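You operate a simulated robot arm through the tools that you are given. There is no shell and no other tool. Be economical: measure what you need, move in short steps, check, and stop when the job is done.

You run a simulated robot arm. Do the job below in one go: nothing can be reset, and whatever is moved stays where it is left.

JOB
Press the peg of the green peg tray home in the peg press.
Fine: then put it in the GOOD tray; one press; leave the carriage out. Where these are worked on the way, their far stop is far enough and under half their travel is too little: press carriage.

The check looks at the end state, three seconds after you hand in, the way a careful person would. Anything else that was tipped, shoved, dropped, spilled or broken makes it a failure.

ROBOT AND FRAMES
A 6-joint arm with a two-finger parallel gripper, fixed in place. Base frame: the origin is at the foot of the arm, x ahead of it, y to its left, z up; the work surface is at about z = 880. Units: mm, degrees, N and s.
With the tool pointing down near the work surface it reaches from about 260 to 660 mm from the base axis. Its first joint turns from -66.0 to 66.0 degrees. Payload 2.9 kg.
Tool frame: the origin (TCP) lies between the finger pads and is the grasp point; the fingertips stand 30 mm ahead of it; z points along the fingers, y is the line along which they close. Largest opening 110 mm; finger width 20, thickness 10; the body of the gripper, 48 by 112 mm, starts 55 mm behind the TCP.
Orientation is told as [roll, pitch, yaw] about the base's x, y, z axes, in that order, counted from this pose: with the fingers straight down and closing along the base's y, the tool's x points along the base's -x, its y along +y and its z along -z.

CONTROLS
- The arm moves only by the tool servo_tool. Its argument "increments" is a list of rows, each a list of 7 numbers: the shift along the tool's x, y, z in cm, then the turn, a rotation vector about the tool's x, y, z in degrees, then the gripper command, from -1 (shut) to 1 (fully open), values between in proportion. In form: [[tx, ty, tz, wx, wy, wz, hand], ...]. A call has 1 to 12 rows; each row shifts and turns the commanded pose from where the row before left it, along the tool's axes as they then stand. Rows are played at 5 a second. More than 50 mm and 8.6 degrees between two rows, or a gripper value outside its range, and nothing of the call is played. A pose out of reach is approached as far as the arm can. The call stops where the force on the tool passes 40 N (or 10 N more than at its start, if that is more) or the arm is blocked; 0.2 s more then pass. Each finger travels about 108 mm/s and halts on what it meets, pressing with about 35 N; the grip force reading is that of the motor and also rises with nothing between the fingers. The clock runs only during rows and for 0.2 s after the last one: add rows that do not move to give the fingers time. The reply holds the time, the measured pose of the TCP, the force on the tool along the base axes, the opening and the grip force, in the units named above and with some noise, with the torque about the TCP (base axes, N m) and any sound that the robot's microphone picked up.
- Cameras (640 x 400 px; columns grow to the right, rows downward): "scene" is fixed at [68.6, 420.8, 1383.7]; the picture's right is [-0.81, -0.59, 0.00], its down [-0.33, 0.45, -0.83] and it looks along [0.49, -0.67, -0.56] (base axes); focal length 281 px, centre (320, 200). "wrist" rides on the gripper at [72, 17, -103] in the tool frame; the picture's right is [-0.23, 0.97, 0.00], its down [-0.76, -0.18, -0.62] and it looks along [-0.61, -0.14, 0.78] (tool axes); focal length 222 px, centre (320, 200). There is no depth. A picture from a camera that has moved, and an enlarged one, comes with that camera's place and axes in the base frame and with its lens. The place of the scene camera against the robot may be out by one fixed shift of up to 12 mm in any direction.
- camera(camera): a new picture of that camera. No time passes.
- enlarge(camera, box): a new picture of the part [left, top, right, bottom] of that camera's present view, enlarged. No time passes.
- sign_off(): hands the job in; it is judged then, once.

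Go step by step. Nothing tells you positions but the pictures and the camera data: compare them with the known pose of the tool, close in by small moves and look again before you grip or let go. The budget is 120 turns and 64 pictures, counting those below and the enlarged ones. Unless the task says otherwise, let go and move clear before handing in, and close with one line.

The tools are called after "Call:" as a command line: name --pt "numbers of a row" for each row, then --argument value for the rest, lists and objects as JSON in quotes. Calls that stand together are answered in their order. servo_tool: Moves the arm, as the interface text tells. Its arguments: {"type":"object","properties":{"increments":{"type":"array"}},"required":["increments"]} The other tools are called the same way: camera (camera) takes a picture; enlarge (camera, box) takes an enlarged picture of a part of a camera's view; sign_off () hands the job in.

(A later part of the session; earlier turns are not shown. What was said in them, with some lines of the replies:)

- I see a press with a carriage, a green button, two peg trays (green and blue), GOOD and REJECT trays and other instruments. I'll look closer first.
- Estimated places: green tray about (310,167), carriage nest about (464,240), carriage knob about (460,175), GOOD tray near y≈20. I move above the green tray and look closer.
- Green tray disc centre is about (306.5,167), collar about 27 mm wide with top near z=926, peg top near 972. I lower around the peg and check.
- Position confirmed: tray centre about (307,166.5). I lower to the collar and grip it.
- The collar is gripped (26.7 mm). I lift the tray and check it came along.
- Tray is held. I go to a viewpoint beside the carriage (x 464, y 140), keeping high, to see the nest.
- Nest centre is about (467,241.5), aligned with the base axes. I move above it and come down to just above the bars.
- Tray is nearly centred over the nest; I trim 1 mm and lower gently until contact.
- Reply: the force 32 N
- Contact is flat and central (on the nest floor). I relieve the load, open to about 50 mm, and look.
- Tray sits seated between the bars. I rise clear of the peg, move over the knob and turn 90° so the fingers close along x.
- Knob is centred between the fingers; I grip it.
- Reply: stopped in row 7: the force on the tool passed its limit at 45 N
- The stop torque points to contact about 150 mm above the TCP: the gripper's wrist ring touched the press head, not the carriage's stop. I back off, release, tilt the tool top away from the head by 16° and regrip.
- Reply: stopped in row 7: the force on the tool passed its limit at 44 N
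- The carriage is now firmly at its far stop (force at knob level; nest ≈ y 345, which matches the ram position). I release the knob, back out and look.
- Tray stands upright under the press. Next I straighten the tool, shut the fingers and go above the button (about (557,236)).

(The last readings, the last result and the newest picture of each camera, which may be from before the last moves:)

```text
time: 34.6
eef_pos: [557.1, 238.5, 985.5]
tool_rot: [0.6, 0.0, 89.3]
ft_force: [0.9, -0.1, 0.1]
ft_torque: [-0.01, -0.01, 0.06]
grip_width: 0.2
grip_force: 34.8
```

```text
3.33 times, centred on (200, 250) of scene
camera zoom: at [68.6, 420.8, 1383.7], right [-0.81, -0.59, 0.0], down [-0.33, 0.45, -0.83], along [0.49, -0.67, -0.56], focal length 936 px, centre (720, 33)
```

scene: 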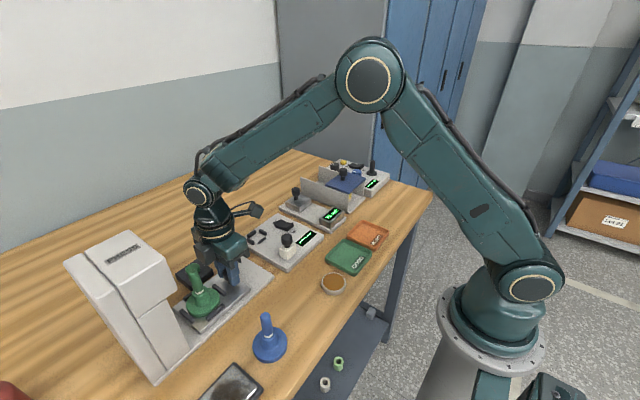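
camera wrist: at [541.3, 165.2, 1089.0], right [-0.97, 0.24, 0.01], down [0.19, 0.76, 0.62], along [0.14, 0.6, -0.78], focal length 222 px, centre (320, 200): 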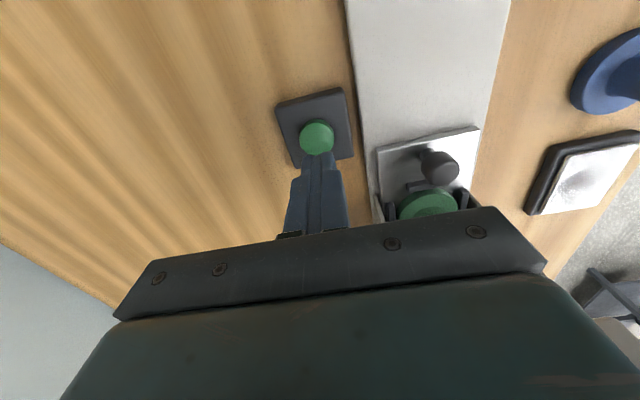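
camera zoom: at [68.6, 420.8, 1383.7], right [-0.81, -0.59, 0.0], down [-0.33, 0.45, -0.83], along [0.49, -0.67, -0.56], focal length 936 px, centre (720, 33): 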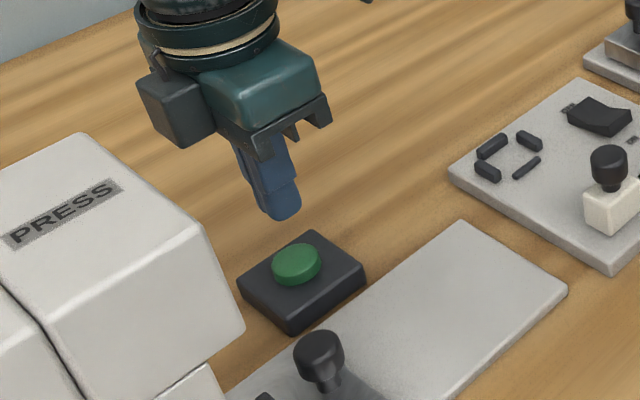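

Aligned over the button; I approach and press down once in small steps.

Call:
servo_tool --pt "0 -0.15 1.9 0 0 0 -1" --pt "0 0 1.7 0 0 0 -1" --pt "0 0 0 0 0 0 -1"

Call:
enlarge --camera "scene" --box '[130, 190, 270, 310]'

```text
time: 35.4
eef_pos: [559.2, 237.6, 950.6]
tool_rot: [0.6, 0.0, 89.4]
ft_force: [0.2, -0.3, 0.1]
ft_torque: [0.02, -0.02, 0.0]
grip_width: 0.0
grip_force: 34.7
```

```text
3.33 times, centred on (200, 250) of scene
camera zoom: at [68.6, 420.8, 1383.7], right [-0.81, -0.59, 0.0], down [-0.33, 0.45, -0.83], along [0.49, -0.67, -0.56], focal length 936 px, centre (720, 33)
```

zoom: 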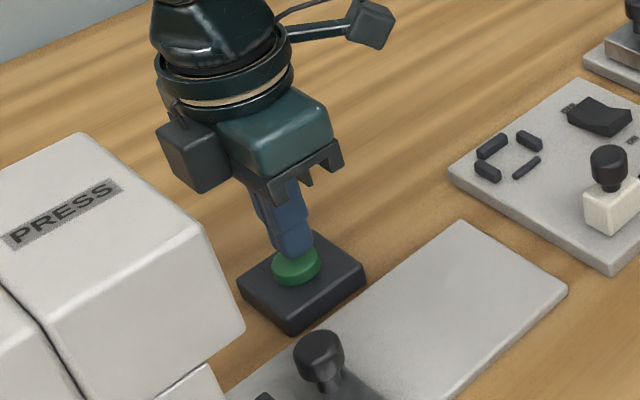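

Call:
servo_tool --pt "0 0 0.2 0 0 0 -1" --pt "0 0 0.2 0 0 0 -1" --pt "0 0 0.2 0 0 0 -1" --pt "0 0 0.2 0 0 0 -1" --pt "0 0 0.2 0 0 0 -1"

```text
time: 36.6
eef_pos: [558.5, 236.3, 940.5]
tool_rot: [0.5, 0.0, 89.4]
ft_force: [0.3, -0.3, 1.6]
ft_torque: [0.0, -0.06, 0.01]
grip_width: 0.1
grip_force: 35.0
```

Call:
servo_tool --pt "0 0 0.1 0 0 0 -1" --pt "0 0 0.1 0 0 0 -1" --pt "0 0 0.1 0 0 0 -1"

```text
time: 37.4
eef_pos: [557.7, 236.2, 937.7]
tool_rot: [0.5, 0.1, 89.4]
ft_force: [-0.9, 2.3, 7.9]
ft_torque: [0.05, 0.05, 0.01]
grip_width: 0.0
grip_force: 34.9
heard: click
```

A click was heard, so the press was triggered. I hold briefly, then lift straight up and wait for the stroke to finish.

Call:
servo_tool --pt "0 0 0 0 0 0 -1" --pt "0 0 -1.5 0 0 0 -1" --pt "0 0 -4 0 0 0 -1" --pt "0 0 0 0 0 0 -1" --pt "0 0 0 0 0 0 -1" --pt "0 0 0 0 0 0 -1" --pt "0 0 0 0 0 0 -1" --pt "0 0 0 0 0 0 -1" --pt "0 0 0 0 0 0 -1"

Call:
camera --camera "wrist"

```text
time: 39.4
eef_pos: [558.2, 236.7, 992.5]
tool_rot: [0.6, 0.0, 89.4]
ft_force: [0.6, -0.5, -0.1]
ft_torque: [-0.04, -0.06, 0.02]
grip_width: 0.0
grip_force: 34.8
```

```text
19 pictures are left
camera wrist: at [543.0, 163.7, 1096.3], right [-0.97, 0.24, 0.01], down [0.19, 0.76, 0.62], along [0.14, 0.6, -0.78], focal length 222 px, centre (320, 200)
```

wrist: 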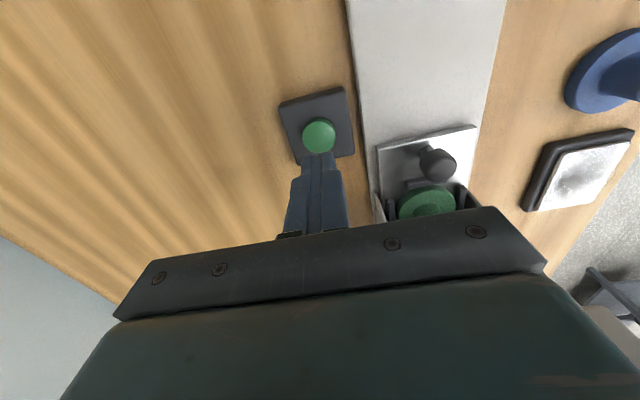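

Call:
servo_tool --pt "1.9 0 -3.3 0 0 0 -1" --pt "1.9 1.3 0 0 0 0 -1" --pt "0 4.0 0 0 0 0 -1" --pt "0 4.0 0 0 0 0 -0.5" --pt "0 0 0 0 -5.1 0 -0.15" --pt "0 0 0 0 -5.1 0 -0.15" --pt "0 0 0 0 -5.1 0 -0.15" --pt "0 0 0 0 0 0 -0.15"

Call:
enlarge --camera "wrist" --box '[220, 100, 420, 240]'

```text
time: 41.2
eef_pos: [465.8, 199.3, 1025.0]
tool_rot: [0.5, -15.2, 89.2]
ft_force: [0.1, -0.3, 0.4]
ft_torque: [-0.02, -0.02, 0.02]
grip_width: 46.6
grip_force: 0.0
```

```text
2.86 times, centred on (320, 170) of wrist
camera zoom: at [449.3, 102.0, 1106.7], right [-0.97, 0.23, 0.07], down [0.19, 0.57, 0.8], along [0.14, 0.79, -0.6], focal length 635 px, centre (320, 286)
```

zoom: 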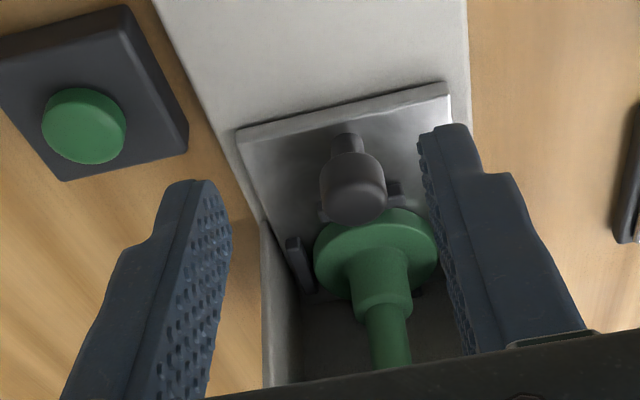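

The white band is gone: the peg is home. I go back to the knob along the same path and grip it.

Call:
servo_tool --pt "-1.92 0 0.55 0 0 0 -0.15" --pt "-1.92 0 0.55 0 0 0 -0.15" --pt "-1.37 0 2.47 0 0 0 -0.15" --pt "-1.37 0 2.47 0 0 0 -0.15" --pt "0.55 0 1.92 0 0 0 -0.15" --pt "0.55 0 1.82 0 0 0 -0.15" --pt "0 0 0 0 0 0 -0.15" --pt "0 0 0 0 0 0 -0.4" --pt "0 0 0 0 0 0 -0.6" --pt "0 0 0 0 0 0 -0.8" --pt "0 0 0 0 0 0 -0.8"

```text
time: 43.6
eef_pos: [465.8, 279.9, 946.8]
tool_rot: [0.8, -15.2, 89.3]
ft_force: [-8.8, -0.5, -2.0]
ft_torque: [0.1, -0.36, 0.06]
grip_width: 25.4
grip_force: 44.9
```

Call:
servo_tool --pt "0.29 0 -0.08 0 0 0 -0.8" --pt "0.48 0 -0.13 0 0 0 -0.8" --pt "0.676 0 -0.183 0 0 0 -0.8" --pt "0.676 0 -0.183 0 0 0 -0.8" --pt "0.676 0 -0.183 0 0 0 -0.8" --pt "0.676 0 -0.183 0 0 0 -0.8" --pt "0.676 0 -0.183 0 0 0 -0.8" --pt "0.676 0 -0.183 0 0 0 -0.8" --pt "0.676 0 -0.183 0 0 0 -0.8" --pt "0.676 0 -0.183 0 0 0 -0.8" --pt "0.676 0 -0.183 0 0 0 -0.8" --pt "0.676 0 -0.183 0 0 0 -0.8"

Call:
servo_tool --pt "0.48 0 -0.13 0 0 0 -0.8" --pt "0.48 0 -0.13 0 0 0 -0.8" --pt "0.48 0 -0.13 0 0 0 -0.8" --pt "0.38 0 -0.1 0 0 0 -0.8" --pt "0.29 0 -0.08 0 0 0 -0.8" --pt "0.19 0 -0.05 0 0 0 -0.8" --pt "0.1 0 -0.03 0 0 0 -0.8" --pt "0.1 0 -0.03 0 0 0 -0.8" --pt "0.1 0 -0.03 0 0 0 -0.8"

Call:
enlarge --camera "scene" --box '[130, 190, 290, 310]'

```text
time: 46.2
eef_pos: [465.7, 199.9, 946.4]
tool_rot: [0.6, -15.3, 89.3]
ft_force: [-14.6, 0.5, -1.6]
ft_torque: [-0.06, -0.19, 0.13]
grip_width: 25.3
grip_force: 45.3
```

```text
time: 48.2
eef_pos: [464.8, 173.1, 946.4]
tool_rot: [0.4, -15.1, 89.2]
ft_force: [1.4, -1.0, -13.7]
ft_torque: [-0.38, -0.35, -0.05]
grip_width: 25.4
grip_force: 44.9
```

```text
3.33 times, centred on (210, 250) of scene
camera zoom: at [68.8, 420.8, 1383.7], right [-0.81, -0.59, 0.0], down [-0.33, 0.45, -0.83], along [0.49, -0.67, -0.56], focal length 936 px, centre (687, 33)
```

zoom: 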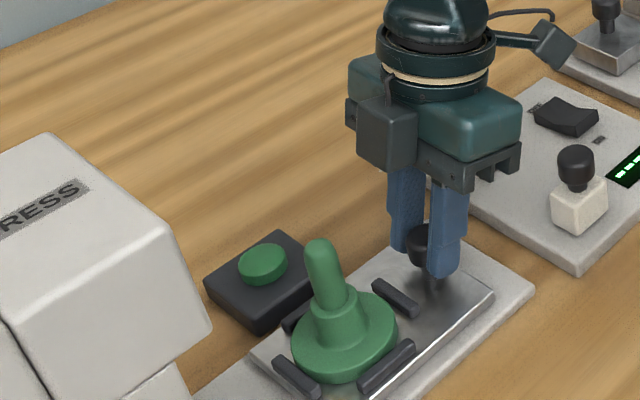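

Carriage is almost out; I pull a few more mm to its near stop.

Call:
servo_tool --pt "0.15 0 -0.04 0 0 0 -0.8" --pt "0.15 0 -0.04 0 0 0 -0.8" --pt "0.15 0 -0.04 0 0 0 -0.8" --pt "0.15 0 -0.04 0 0 0 -0.8" --pt "0 0 0 0 0 0 -0.8"

```text
time: 49.4
eef_pos: [464.8, 168.6, 947.1]
tool_rot: [0.4, -15.4, 89.5]
ft_force: [6.2, 15.4, -9.4]
ft_torque: [-0.1, -0.43, -0.1]
grip_width: 25.5
grip_force: 44.4
```

At the near stop. I ease off, release, rise and turn the tool back to yaw 0.

Call:
servo_tool --pt "-0.1 0 0.03 0 0 0 -0.8" --pt "0 0 0 0 0 0 -0.4" --pt "0 0 0 0 0 0 -0.15" --pt "0 0 0 0 0 0 -0.15" --pt "-0.8 0 -2.9 0 0 0 -0.15" --pt "-1.05 0 -3.86 0 0 0 -0.15" --pt "-1.05 0 -3.86 0 0 0 -0.15" --pt "-0.6 0 -2.2 0 0 0 -0.15" --pt "0 0 0 0 5.1 0 -0.15" --pt "0 0 0 0 5.1 0 -0.15" --pt "0 0 0 0 5.1 0 -0.15"

Call:
servo_tool --pt "0 0 0 0 0 8.1 -0.15" --pt "0 0 0 0 0 8.1 -0.15" --pt "0 0 0 0 0 8.1 -0.15" --pt "0 0 0 0 0 8.1 -0.15" --pt "0 0 0 0 0 8.1 -0.15" --pt "0 0 0 0 0 8.1 -0.15" --pt "0 0 0 0 0 8.1 -0.15" --pt "0 0 0 0 0 8.1 -0.15" --pt "0 0 0 0 0 8.1 -0.15" --pt "0 0 0 0 0 8.1 -0.15" --pt "0 0 0 0 0 8.3 -0.15" --pt "0 0 0 0 0 0 -0.15"

Call:
camera --camera "wrist"

```text
time: 51.8
eef_pos: [466.0, 167.9, 1079.0]
tool_rot: [0.7, 0.2, 89.4]
ft_force: [-0.6, 0.5, 0.0]
ft_torque: [-0.03, 0.0, -0.01]
grip_width: 46.6
grip_force: 0.1
```

```text
time: 54.4
eef_pos: [465.8, 168.1, 1079.7]
tool_rot: [-0.1, 0.6, 0.1]
ft_force: [0.5, -0.1, -0.4]
ft_torque: [0.05, 0.03, -0.03]
grip_width: 46.5
grip_force: 0.1
```

```text
16 pictures are left
camera wrist: at [394.9, 184.5, 1183.3], right [0.23, 0.97, 0.0], down [0.77, -0.18, 0.62], along [0.6, -0.14, -0.79], focal length 222 px, centre (320, 200)
```

wrist: 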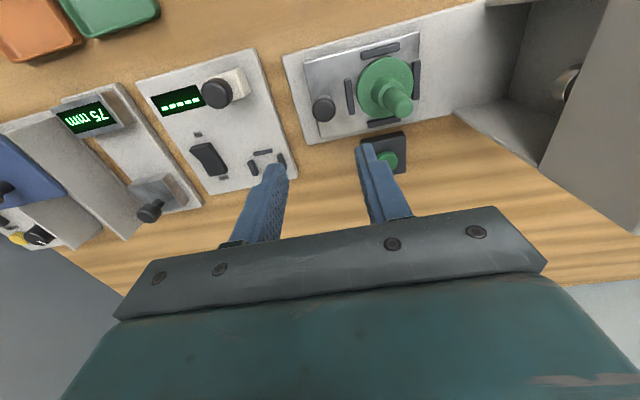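

Call:
servo_tool --pt "0.2 3.6 0 0 -0.5 0 -0.15" --pt "0.15 3.6 0 0 0 0 -0.15" --pt "0 0 3.5 0 0 0 -0.15" --pt "0 0 0.5 0 0 0 -0.15" --pt "0 0 0 0 0 0 -0.15"

Call:
enlarge --camera "wrist" --box '[220, 60, 420, 200]'

```text
time: 55.6
eef_pos: [461.6, 241.2, 1039.8]
tool_rot: [0.0, 0.1, 0.2]
ft_force: [-0.3, 0.2, 0.5]
ft_torque: [-0.01, 0.0, -0.01]
grip_width: 46.7
grip_force: 0.1
```

```text
2.86 times, centred on (320, 130) of wrist
camera zoom: at [390.8, 257.5, 1142.7], right [0.23, 0.97, 0.0], down [0.76, -0.18, 0.62], along [0.61, -0.14, -0.78], focal length 635 px, centre (320, 400)
```

zoom: 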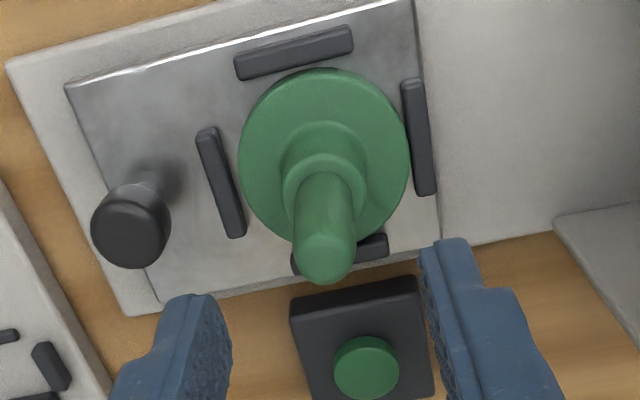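

Call:
servo_tool --pt "0 0.2 2.5 0 0 0 -0.15" --pt "0 0 2.5 0 0 0 -0.15" --pt "0 0 2.5 0 0 0 -0.15" --pt "0 0 1.15 0 0 0 -0.15" --pt "0 0 0 0 0 0 -0.15" --pt "0 0 0 0 0 0 -0.15"

Call:
enlarge --camera "wrist" --box '[200, 50, 400, 200]'

```text
time: 57.0
eef_pos: [462.2, 241.4, 952.0]
tool_rot: [0.0, 0.1, 0.1]
ft_force: [-0.8, 0.4, -0.2]
ft_torque: [0.0, 0.0, 0.0]
grip_width: 46.7
grip_force: 0.1
```

```text
2.67 times, centred on (300, 125) of wrist
camera zoom: at [390.8, 258.3, 1056.0], right [0.23, 0.97, 0.0], down [0.76, -0.18, 0.62], along [0.61, -0.14, -0.78], focal length 592 px, centre (373, 400)
```

zoom: 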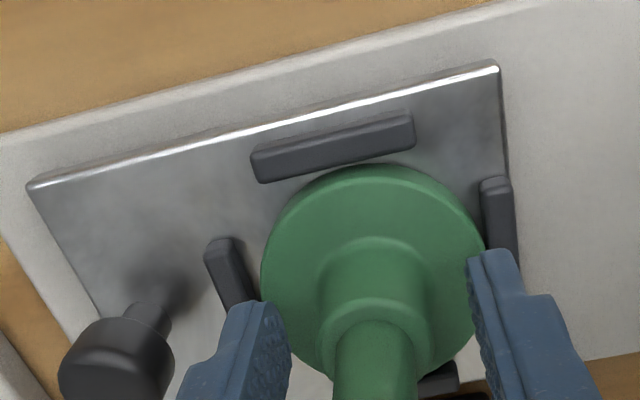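

Call:
servo_tool --pt "0 0 0 0 0 0 -0.4" --pt "0 0 0 0 0 0 -0.6" --pt "0 0 0 0 0 0 -0.8" --pt "0 0 0 0 0 0 -0.8" --pt "0 0 -1.0 0 0 0 -0.8" --pt "0 0 -3.0 0 0 0 -0.8" --pt "0 0 -4 0 0 0 -0.8" --pt "0 0 -3.0 0 0 0 -0.8" --pt "0 0 0 0 0 0 -0.8"

Call:
enlarge --camera "scene" --box '[130, 190, 290, 310]'

```text
time: 59.0
eef_pos: [462.6, 240.1, 1063.8]
tool_rot: [0.0, 0.1, 0.1]
ft_force: [-0.2, -0.1, -1.4]
ft_torque: [0.01, 0.03, -0.03]
grip_width: 26.8
grip_force: 34.9
```

```text
3.33 times, centred on (210, 250) of scene
camera zoom: at [68.6, 420.8, 1383.7], right [-0.81, -0.59, 0.0], down [-0.33, 0.45, -0.83], along [0.49, -0.67, -0.56], focal length 936 px, centre (687, 33)
```

zoom: 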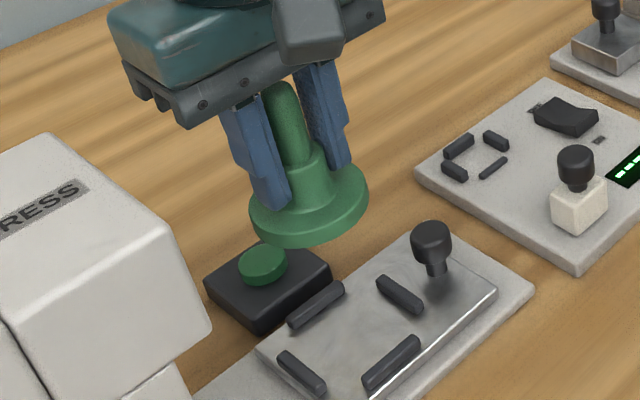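

Tray is held and the carriage is left out. Now I go towards the GOOD tray (about (300,-16)) and look at it from the side first.

Call:
servo_tool --pt "2.7 -2.75 0 0 0 0 -0.8" --pt "2.7 -2.75 0 0 0 0 -0.8" --pt "2.7 -2.75 0 0 0 0 -0.8" --pt "2.7 -2.75 0 0 0 0 -0.8" --pt "2.7 -2.75 0 0 0 0 -0.8" --pt "2.7 -2.75 0 0 0 0 -0.8" --pt "0 0 0 0 0 0 -0.8"

Call:
camera --camera "wrist"

Call:
enlarge --camera "wrist" --box '[160, 60, 360, 200]'

```text
time: 60.6
eef_pos: [301.9, 74.2, 1062.9]
tool_rot: [0.0, 0.1, 0.0]
ft_force: [-0.2, -0.7, -0.4]
ft_torque: [-0.02, -0.01, -0.02]
grip_width: 26.6
grip_force: 34.3
```

```text
12 pictures are left
camera wrist: at [229.8, 91.0, 1167.5], right [0.23, 0.97, 0.0], down [0.76, -0.18, 0.62], along [0.61, -0.14, -0.78], focal length 222 px, centre (320, 200)
```

wrist: 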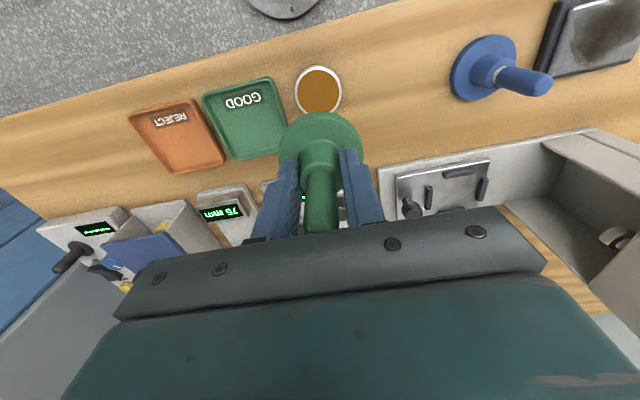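

```text
2.86 times, centred on (260, 130) of wrist
camera zoom: at [229.8, 91.0, 1167.5], right [0.23, 0.97, 0.0], down [0.76, -0.18, 0.62], along [0.61, -0.14, -0.78], focal length 635 px, centre (491, 400)
```

zoom: 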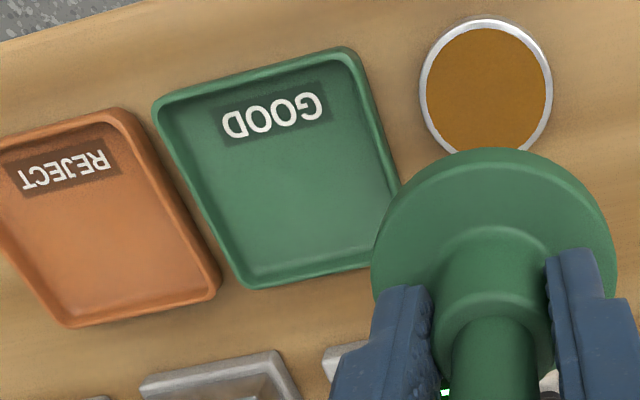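

GOOD tray spans about x 263–348, y −55…29, centre (306,−13). I move over it and descend close.

Call:
servo_tool --pt "-0.15 -4.4 0 0 0 0 -0.8" --pt "-0.2 -4.4 0 0 0 0 -0.8" --pt "0 0 4.0 0 0 0 -0.8" --pt "0 0 4.0 0 0 0 -0.8" --pt "0 0 2.5 0 0 0 -0.8" --pt "0 0 0 0 0 0 -0.8" --pt "0 0 0 0 0 0 -0.8"

Call:
enlarge --camera "wrist" --box '[200, 50, 420, 200]'

Call:
enlarge --camera "scene" --box '[290, 200, 410, 290]'

```text
time: 62.2
eef_pos: [305.3, -11.1, 959.2]
tool_rot: [0.0, 0.1, 0.1]
ft_force: [0.0, 0.0, -0.4]
ft_torque: [-0.01, 0.01, -0.04]
grip_width: 26.6
grip_force: 34.9
```

```text
2.67 times, centred on (310, 125) of wrist
camera zoom: at [232.9, 5.1, 1062.5], right [0.23, 0.97, 0.0], down [0.76, -0.18, 0.62], along [0.61, -0.14, -0.78], focal length 592 px, centre (347, 400)
```

zoom: 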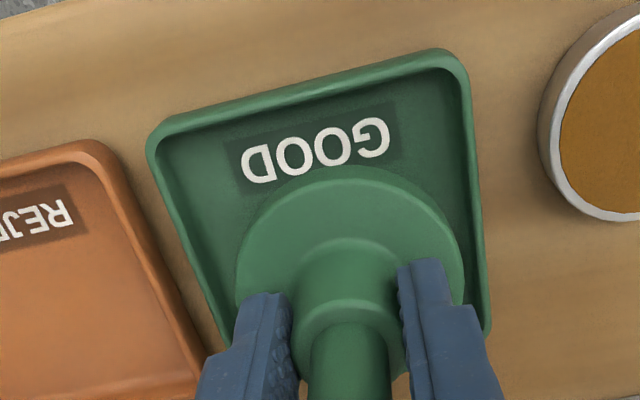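

```text
4.44 times, centred on (350, 245) of scene
camera zoom: at [68.6, 420.8, 1383.7], right [-0.81, -0.59, 0.0], down [-0.33, 0.45, -0.83], along [0.49, -0.67, -0.56], focal length 1248 px, centre (187, 0)
```

zoom: 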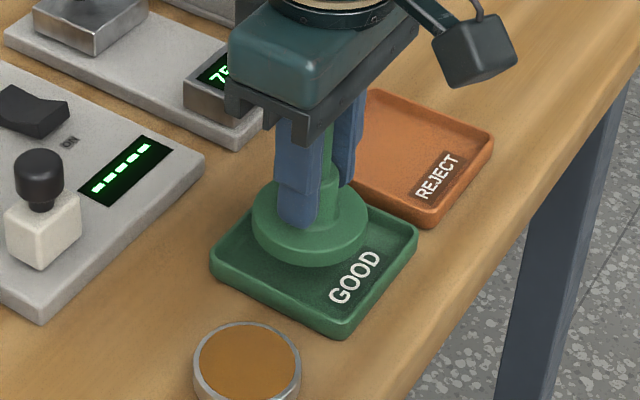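

Well centred over GOOD; I lower gently.

Call:
servo_tool --pt "-0.1 -0.2 1.0 0 0 0 -0.8" --pt "0 0 0.8 0 0 0 -0.8" --pt "0 0 0.2 0 0 0 -0.8" --pt "0 0 0.1 0 0 0 -0.8" --pt "0 0 0 0 0 0 -0.8"

```text
time: 63.4
eef_pos: [305.7, -13.0, 937.5]
tool_rot: [0.0, 0.1, 0.0]
ft_force: [-0.4, 0.1, -0.4]
ft_torque: [0.0, 0.01, 0.01]
grip_width: 26.6
grip_force: 35.4
```

Call:
servo_tool --pt "0 0 0.15 0 0 0 -0.8" --pt "0 0 0.1 0 0 0 -0.8" --pt "0 0 0 0 0 0 -0.8"

```text
time: 64.2
eef_pos: [305.2, -12.2, 933.9]
tool_rot: [-0.1, 0.1, 0.1]
ft_force: [-0.4, 0.5, -0.7]
ft_torque: [-0.01, 0.0, 0.0]
grip_width: 26.6
grip_force: 35.0
```

Call:
servo_tool --pt "0 0 0.1 0 0 0 -0.8" --pt "0 0 0.1 0 0 0 -0.8"

Call:
enlarge --camera "scene" --box '[290, 200, 410, 290]'

```text
time: 64.8
eef_pos: [305.6, -13.9, 934.0]
tool_rot: [0.0, -0.1, 0.1]
ft_force: [-7.7, 0.4, 31.9]
ft_torque: [0.04, 0.16, -0.02]
grip_width: 26.5
grip_force: 34.7
```

```text
4.44 times, centred on (350, 245) of scene
camera zoom: at [68.0, 420.8, 1383.8], right [-0.81, -0.59, 0.0], down [-0.32, 0.45, -0.83], along [0.49, -0.67, -0.55], focal length 1248 px, centre (187, 0)
```

zoom: 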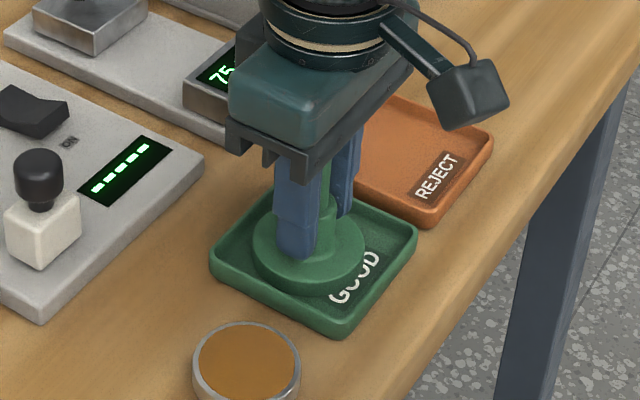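

Flat contact in the GOOD tray. I relieve the load, open, and rise clear.

Call:
servo_tool --pt "0 0 -0.15 0 0 0 -0.8" --pt "0 0 0 0 0 0 -0.8" --pt "0 0 0 0 0 0 -0.4" --pt "0 0 0 0 0 0 -0.1" --pt "0 0 0 0 0 0 -0.1" --pt "0 0 -1.5 0 0 0 -0.1" --pt "0 0 -4 0 0 0 -0.1" --pt "0 0 -4.5 0 0 0 -0.1" --pt "0 0 -4.5 0 0 0 -0.1" --pt "0 3 -2 0 0 0 -0.1" --pt "0 4 0 0 0 0 -0.1" --pt "0 0 0 0 0 0 -0.1"

Call:
enlarge --camera "scene" --box '[290, 200, 410, 290]'

Call:
camera --camera "scene"

Call:
enlarge --camera "wrist" --box '[160, 60, 360, 200]'

```text
time: 67.4
eef_pos: [306.7, 57.8, 1097.7]
tool_rot: [0.0, 0.2, 0.0]
ft_force: [-0.3, 0.4, 0.3]
ft_torque: [-0.03, 0.05, -0.01]
grip_width: 49.6
grip_force: 0.1
```

```text
4.44 times, centred on (350, 245) of scene
camera zoom: at [68.5, 420.8, 1383.7], right [-0.81, -0.59, 0.0], down [-0.33, 0.45, -0.83], along [0.49, -0.67, -0.56], focal length 1248 px, centre (187, 0)
```

zoom: 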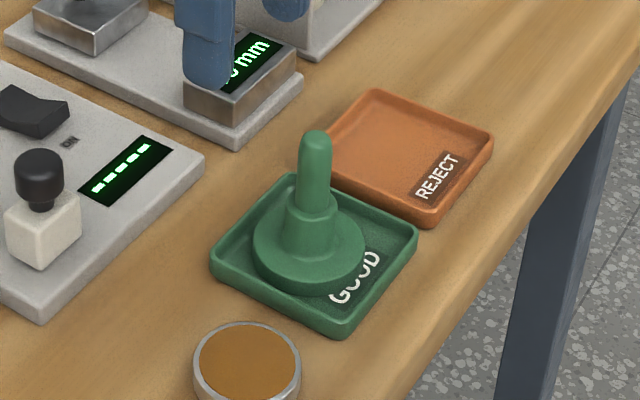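

```text
6 pictures are left
```

scene: 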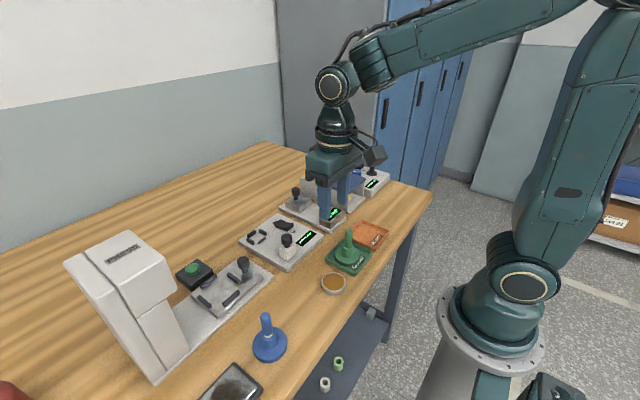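

```text
2.86 times, centred on (260, 130) of wrist
camera zoom: at [235.0, 74.1, 1202.4], right [0.23, 0.97, 0.0], down [0.76, -0.18, 0.62], along [0.61, -0.14, -0.78], focal length 635 px, centre (491, 400)
```

zoom: 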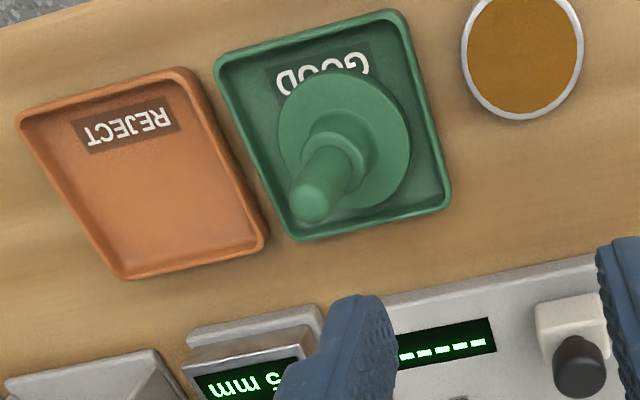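

The green peg tray stands upright and flat in the GOOD tray with its peg home. The carriage is out, nothing else has moved and the gripper is clear, so I hand in.

Call:
sign_off

```text
The job is handed in.
```

The green tray's peg was pressed home with one press, the tray is in the GOOD tray, the carriage is left out, and the job is handed in. On the way in, the wrist ring touched the press head with about 45 N; I backed off and tilted the tool, and saw no damage.
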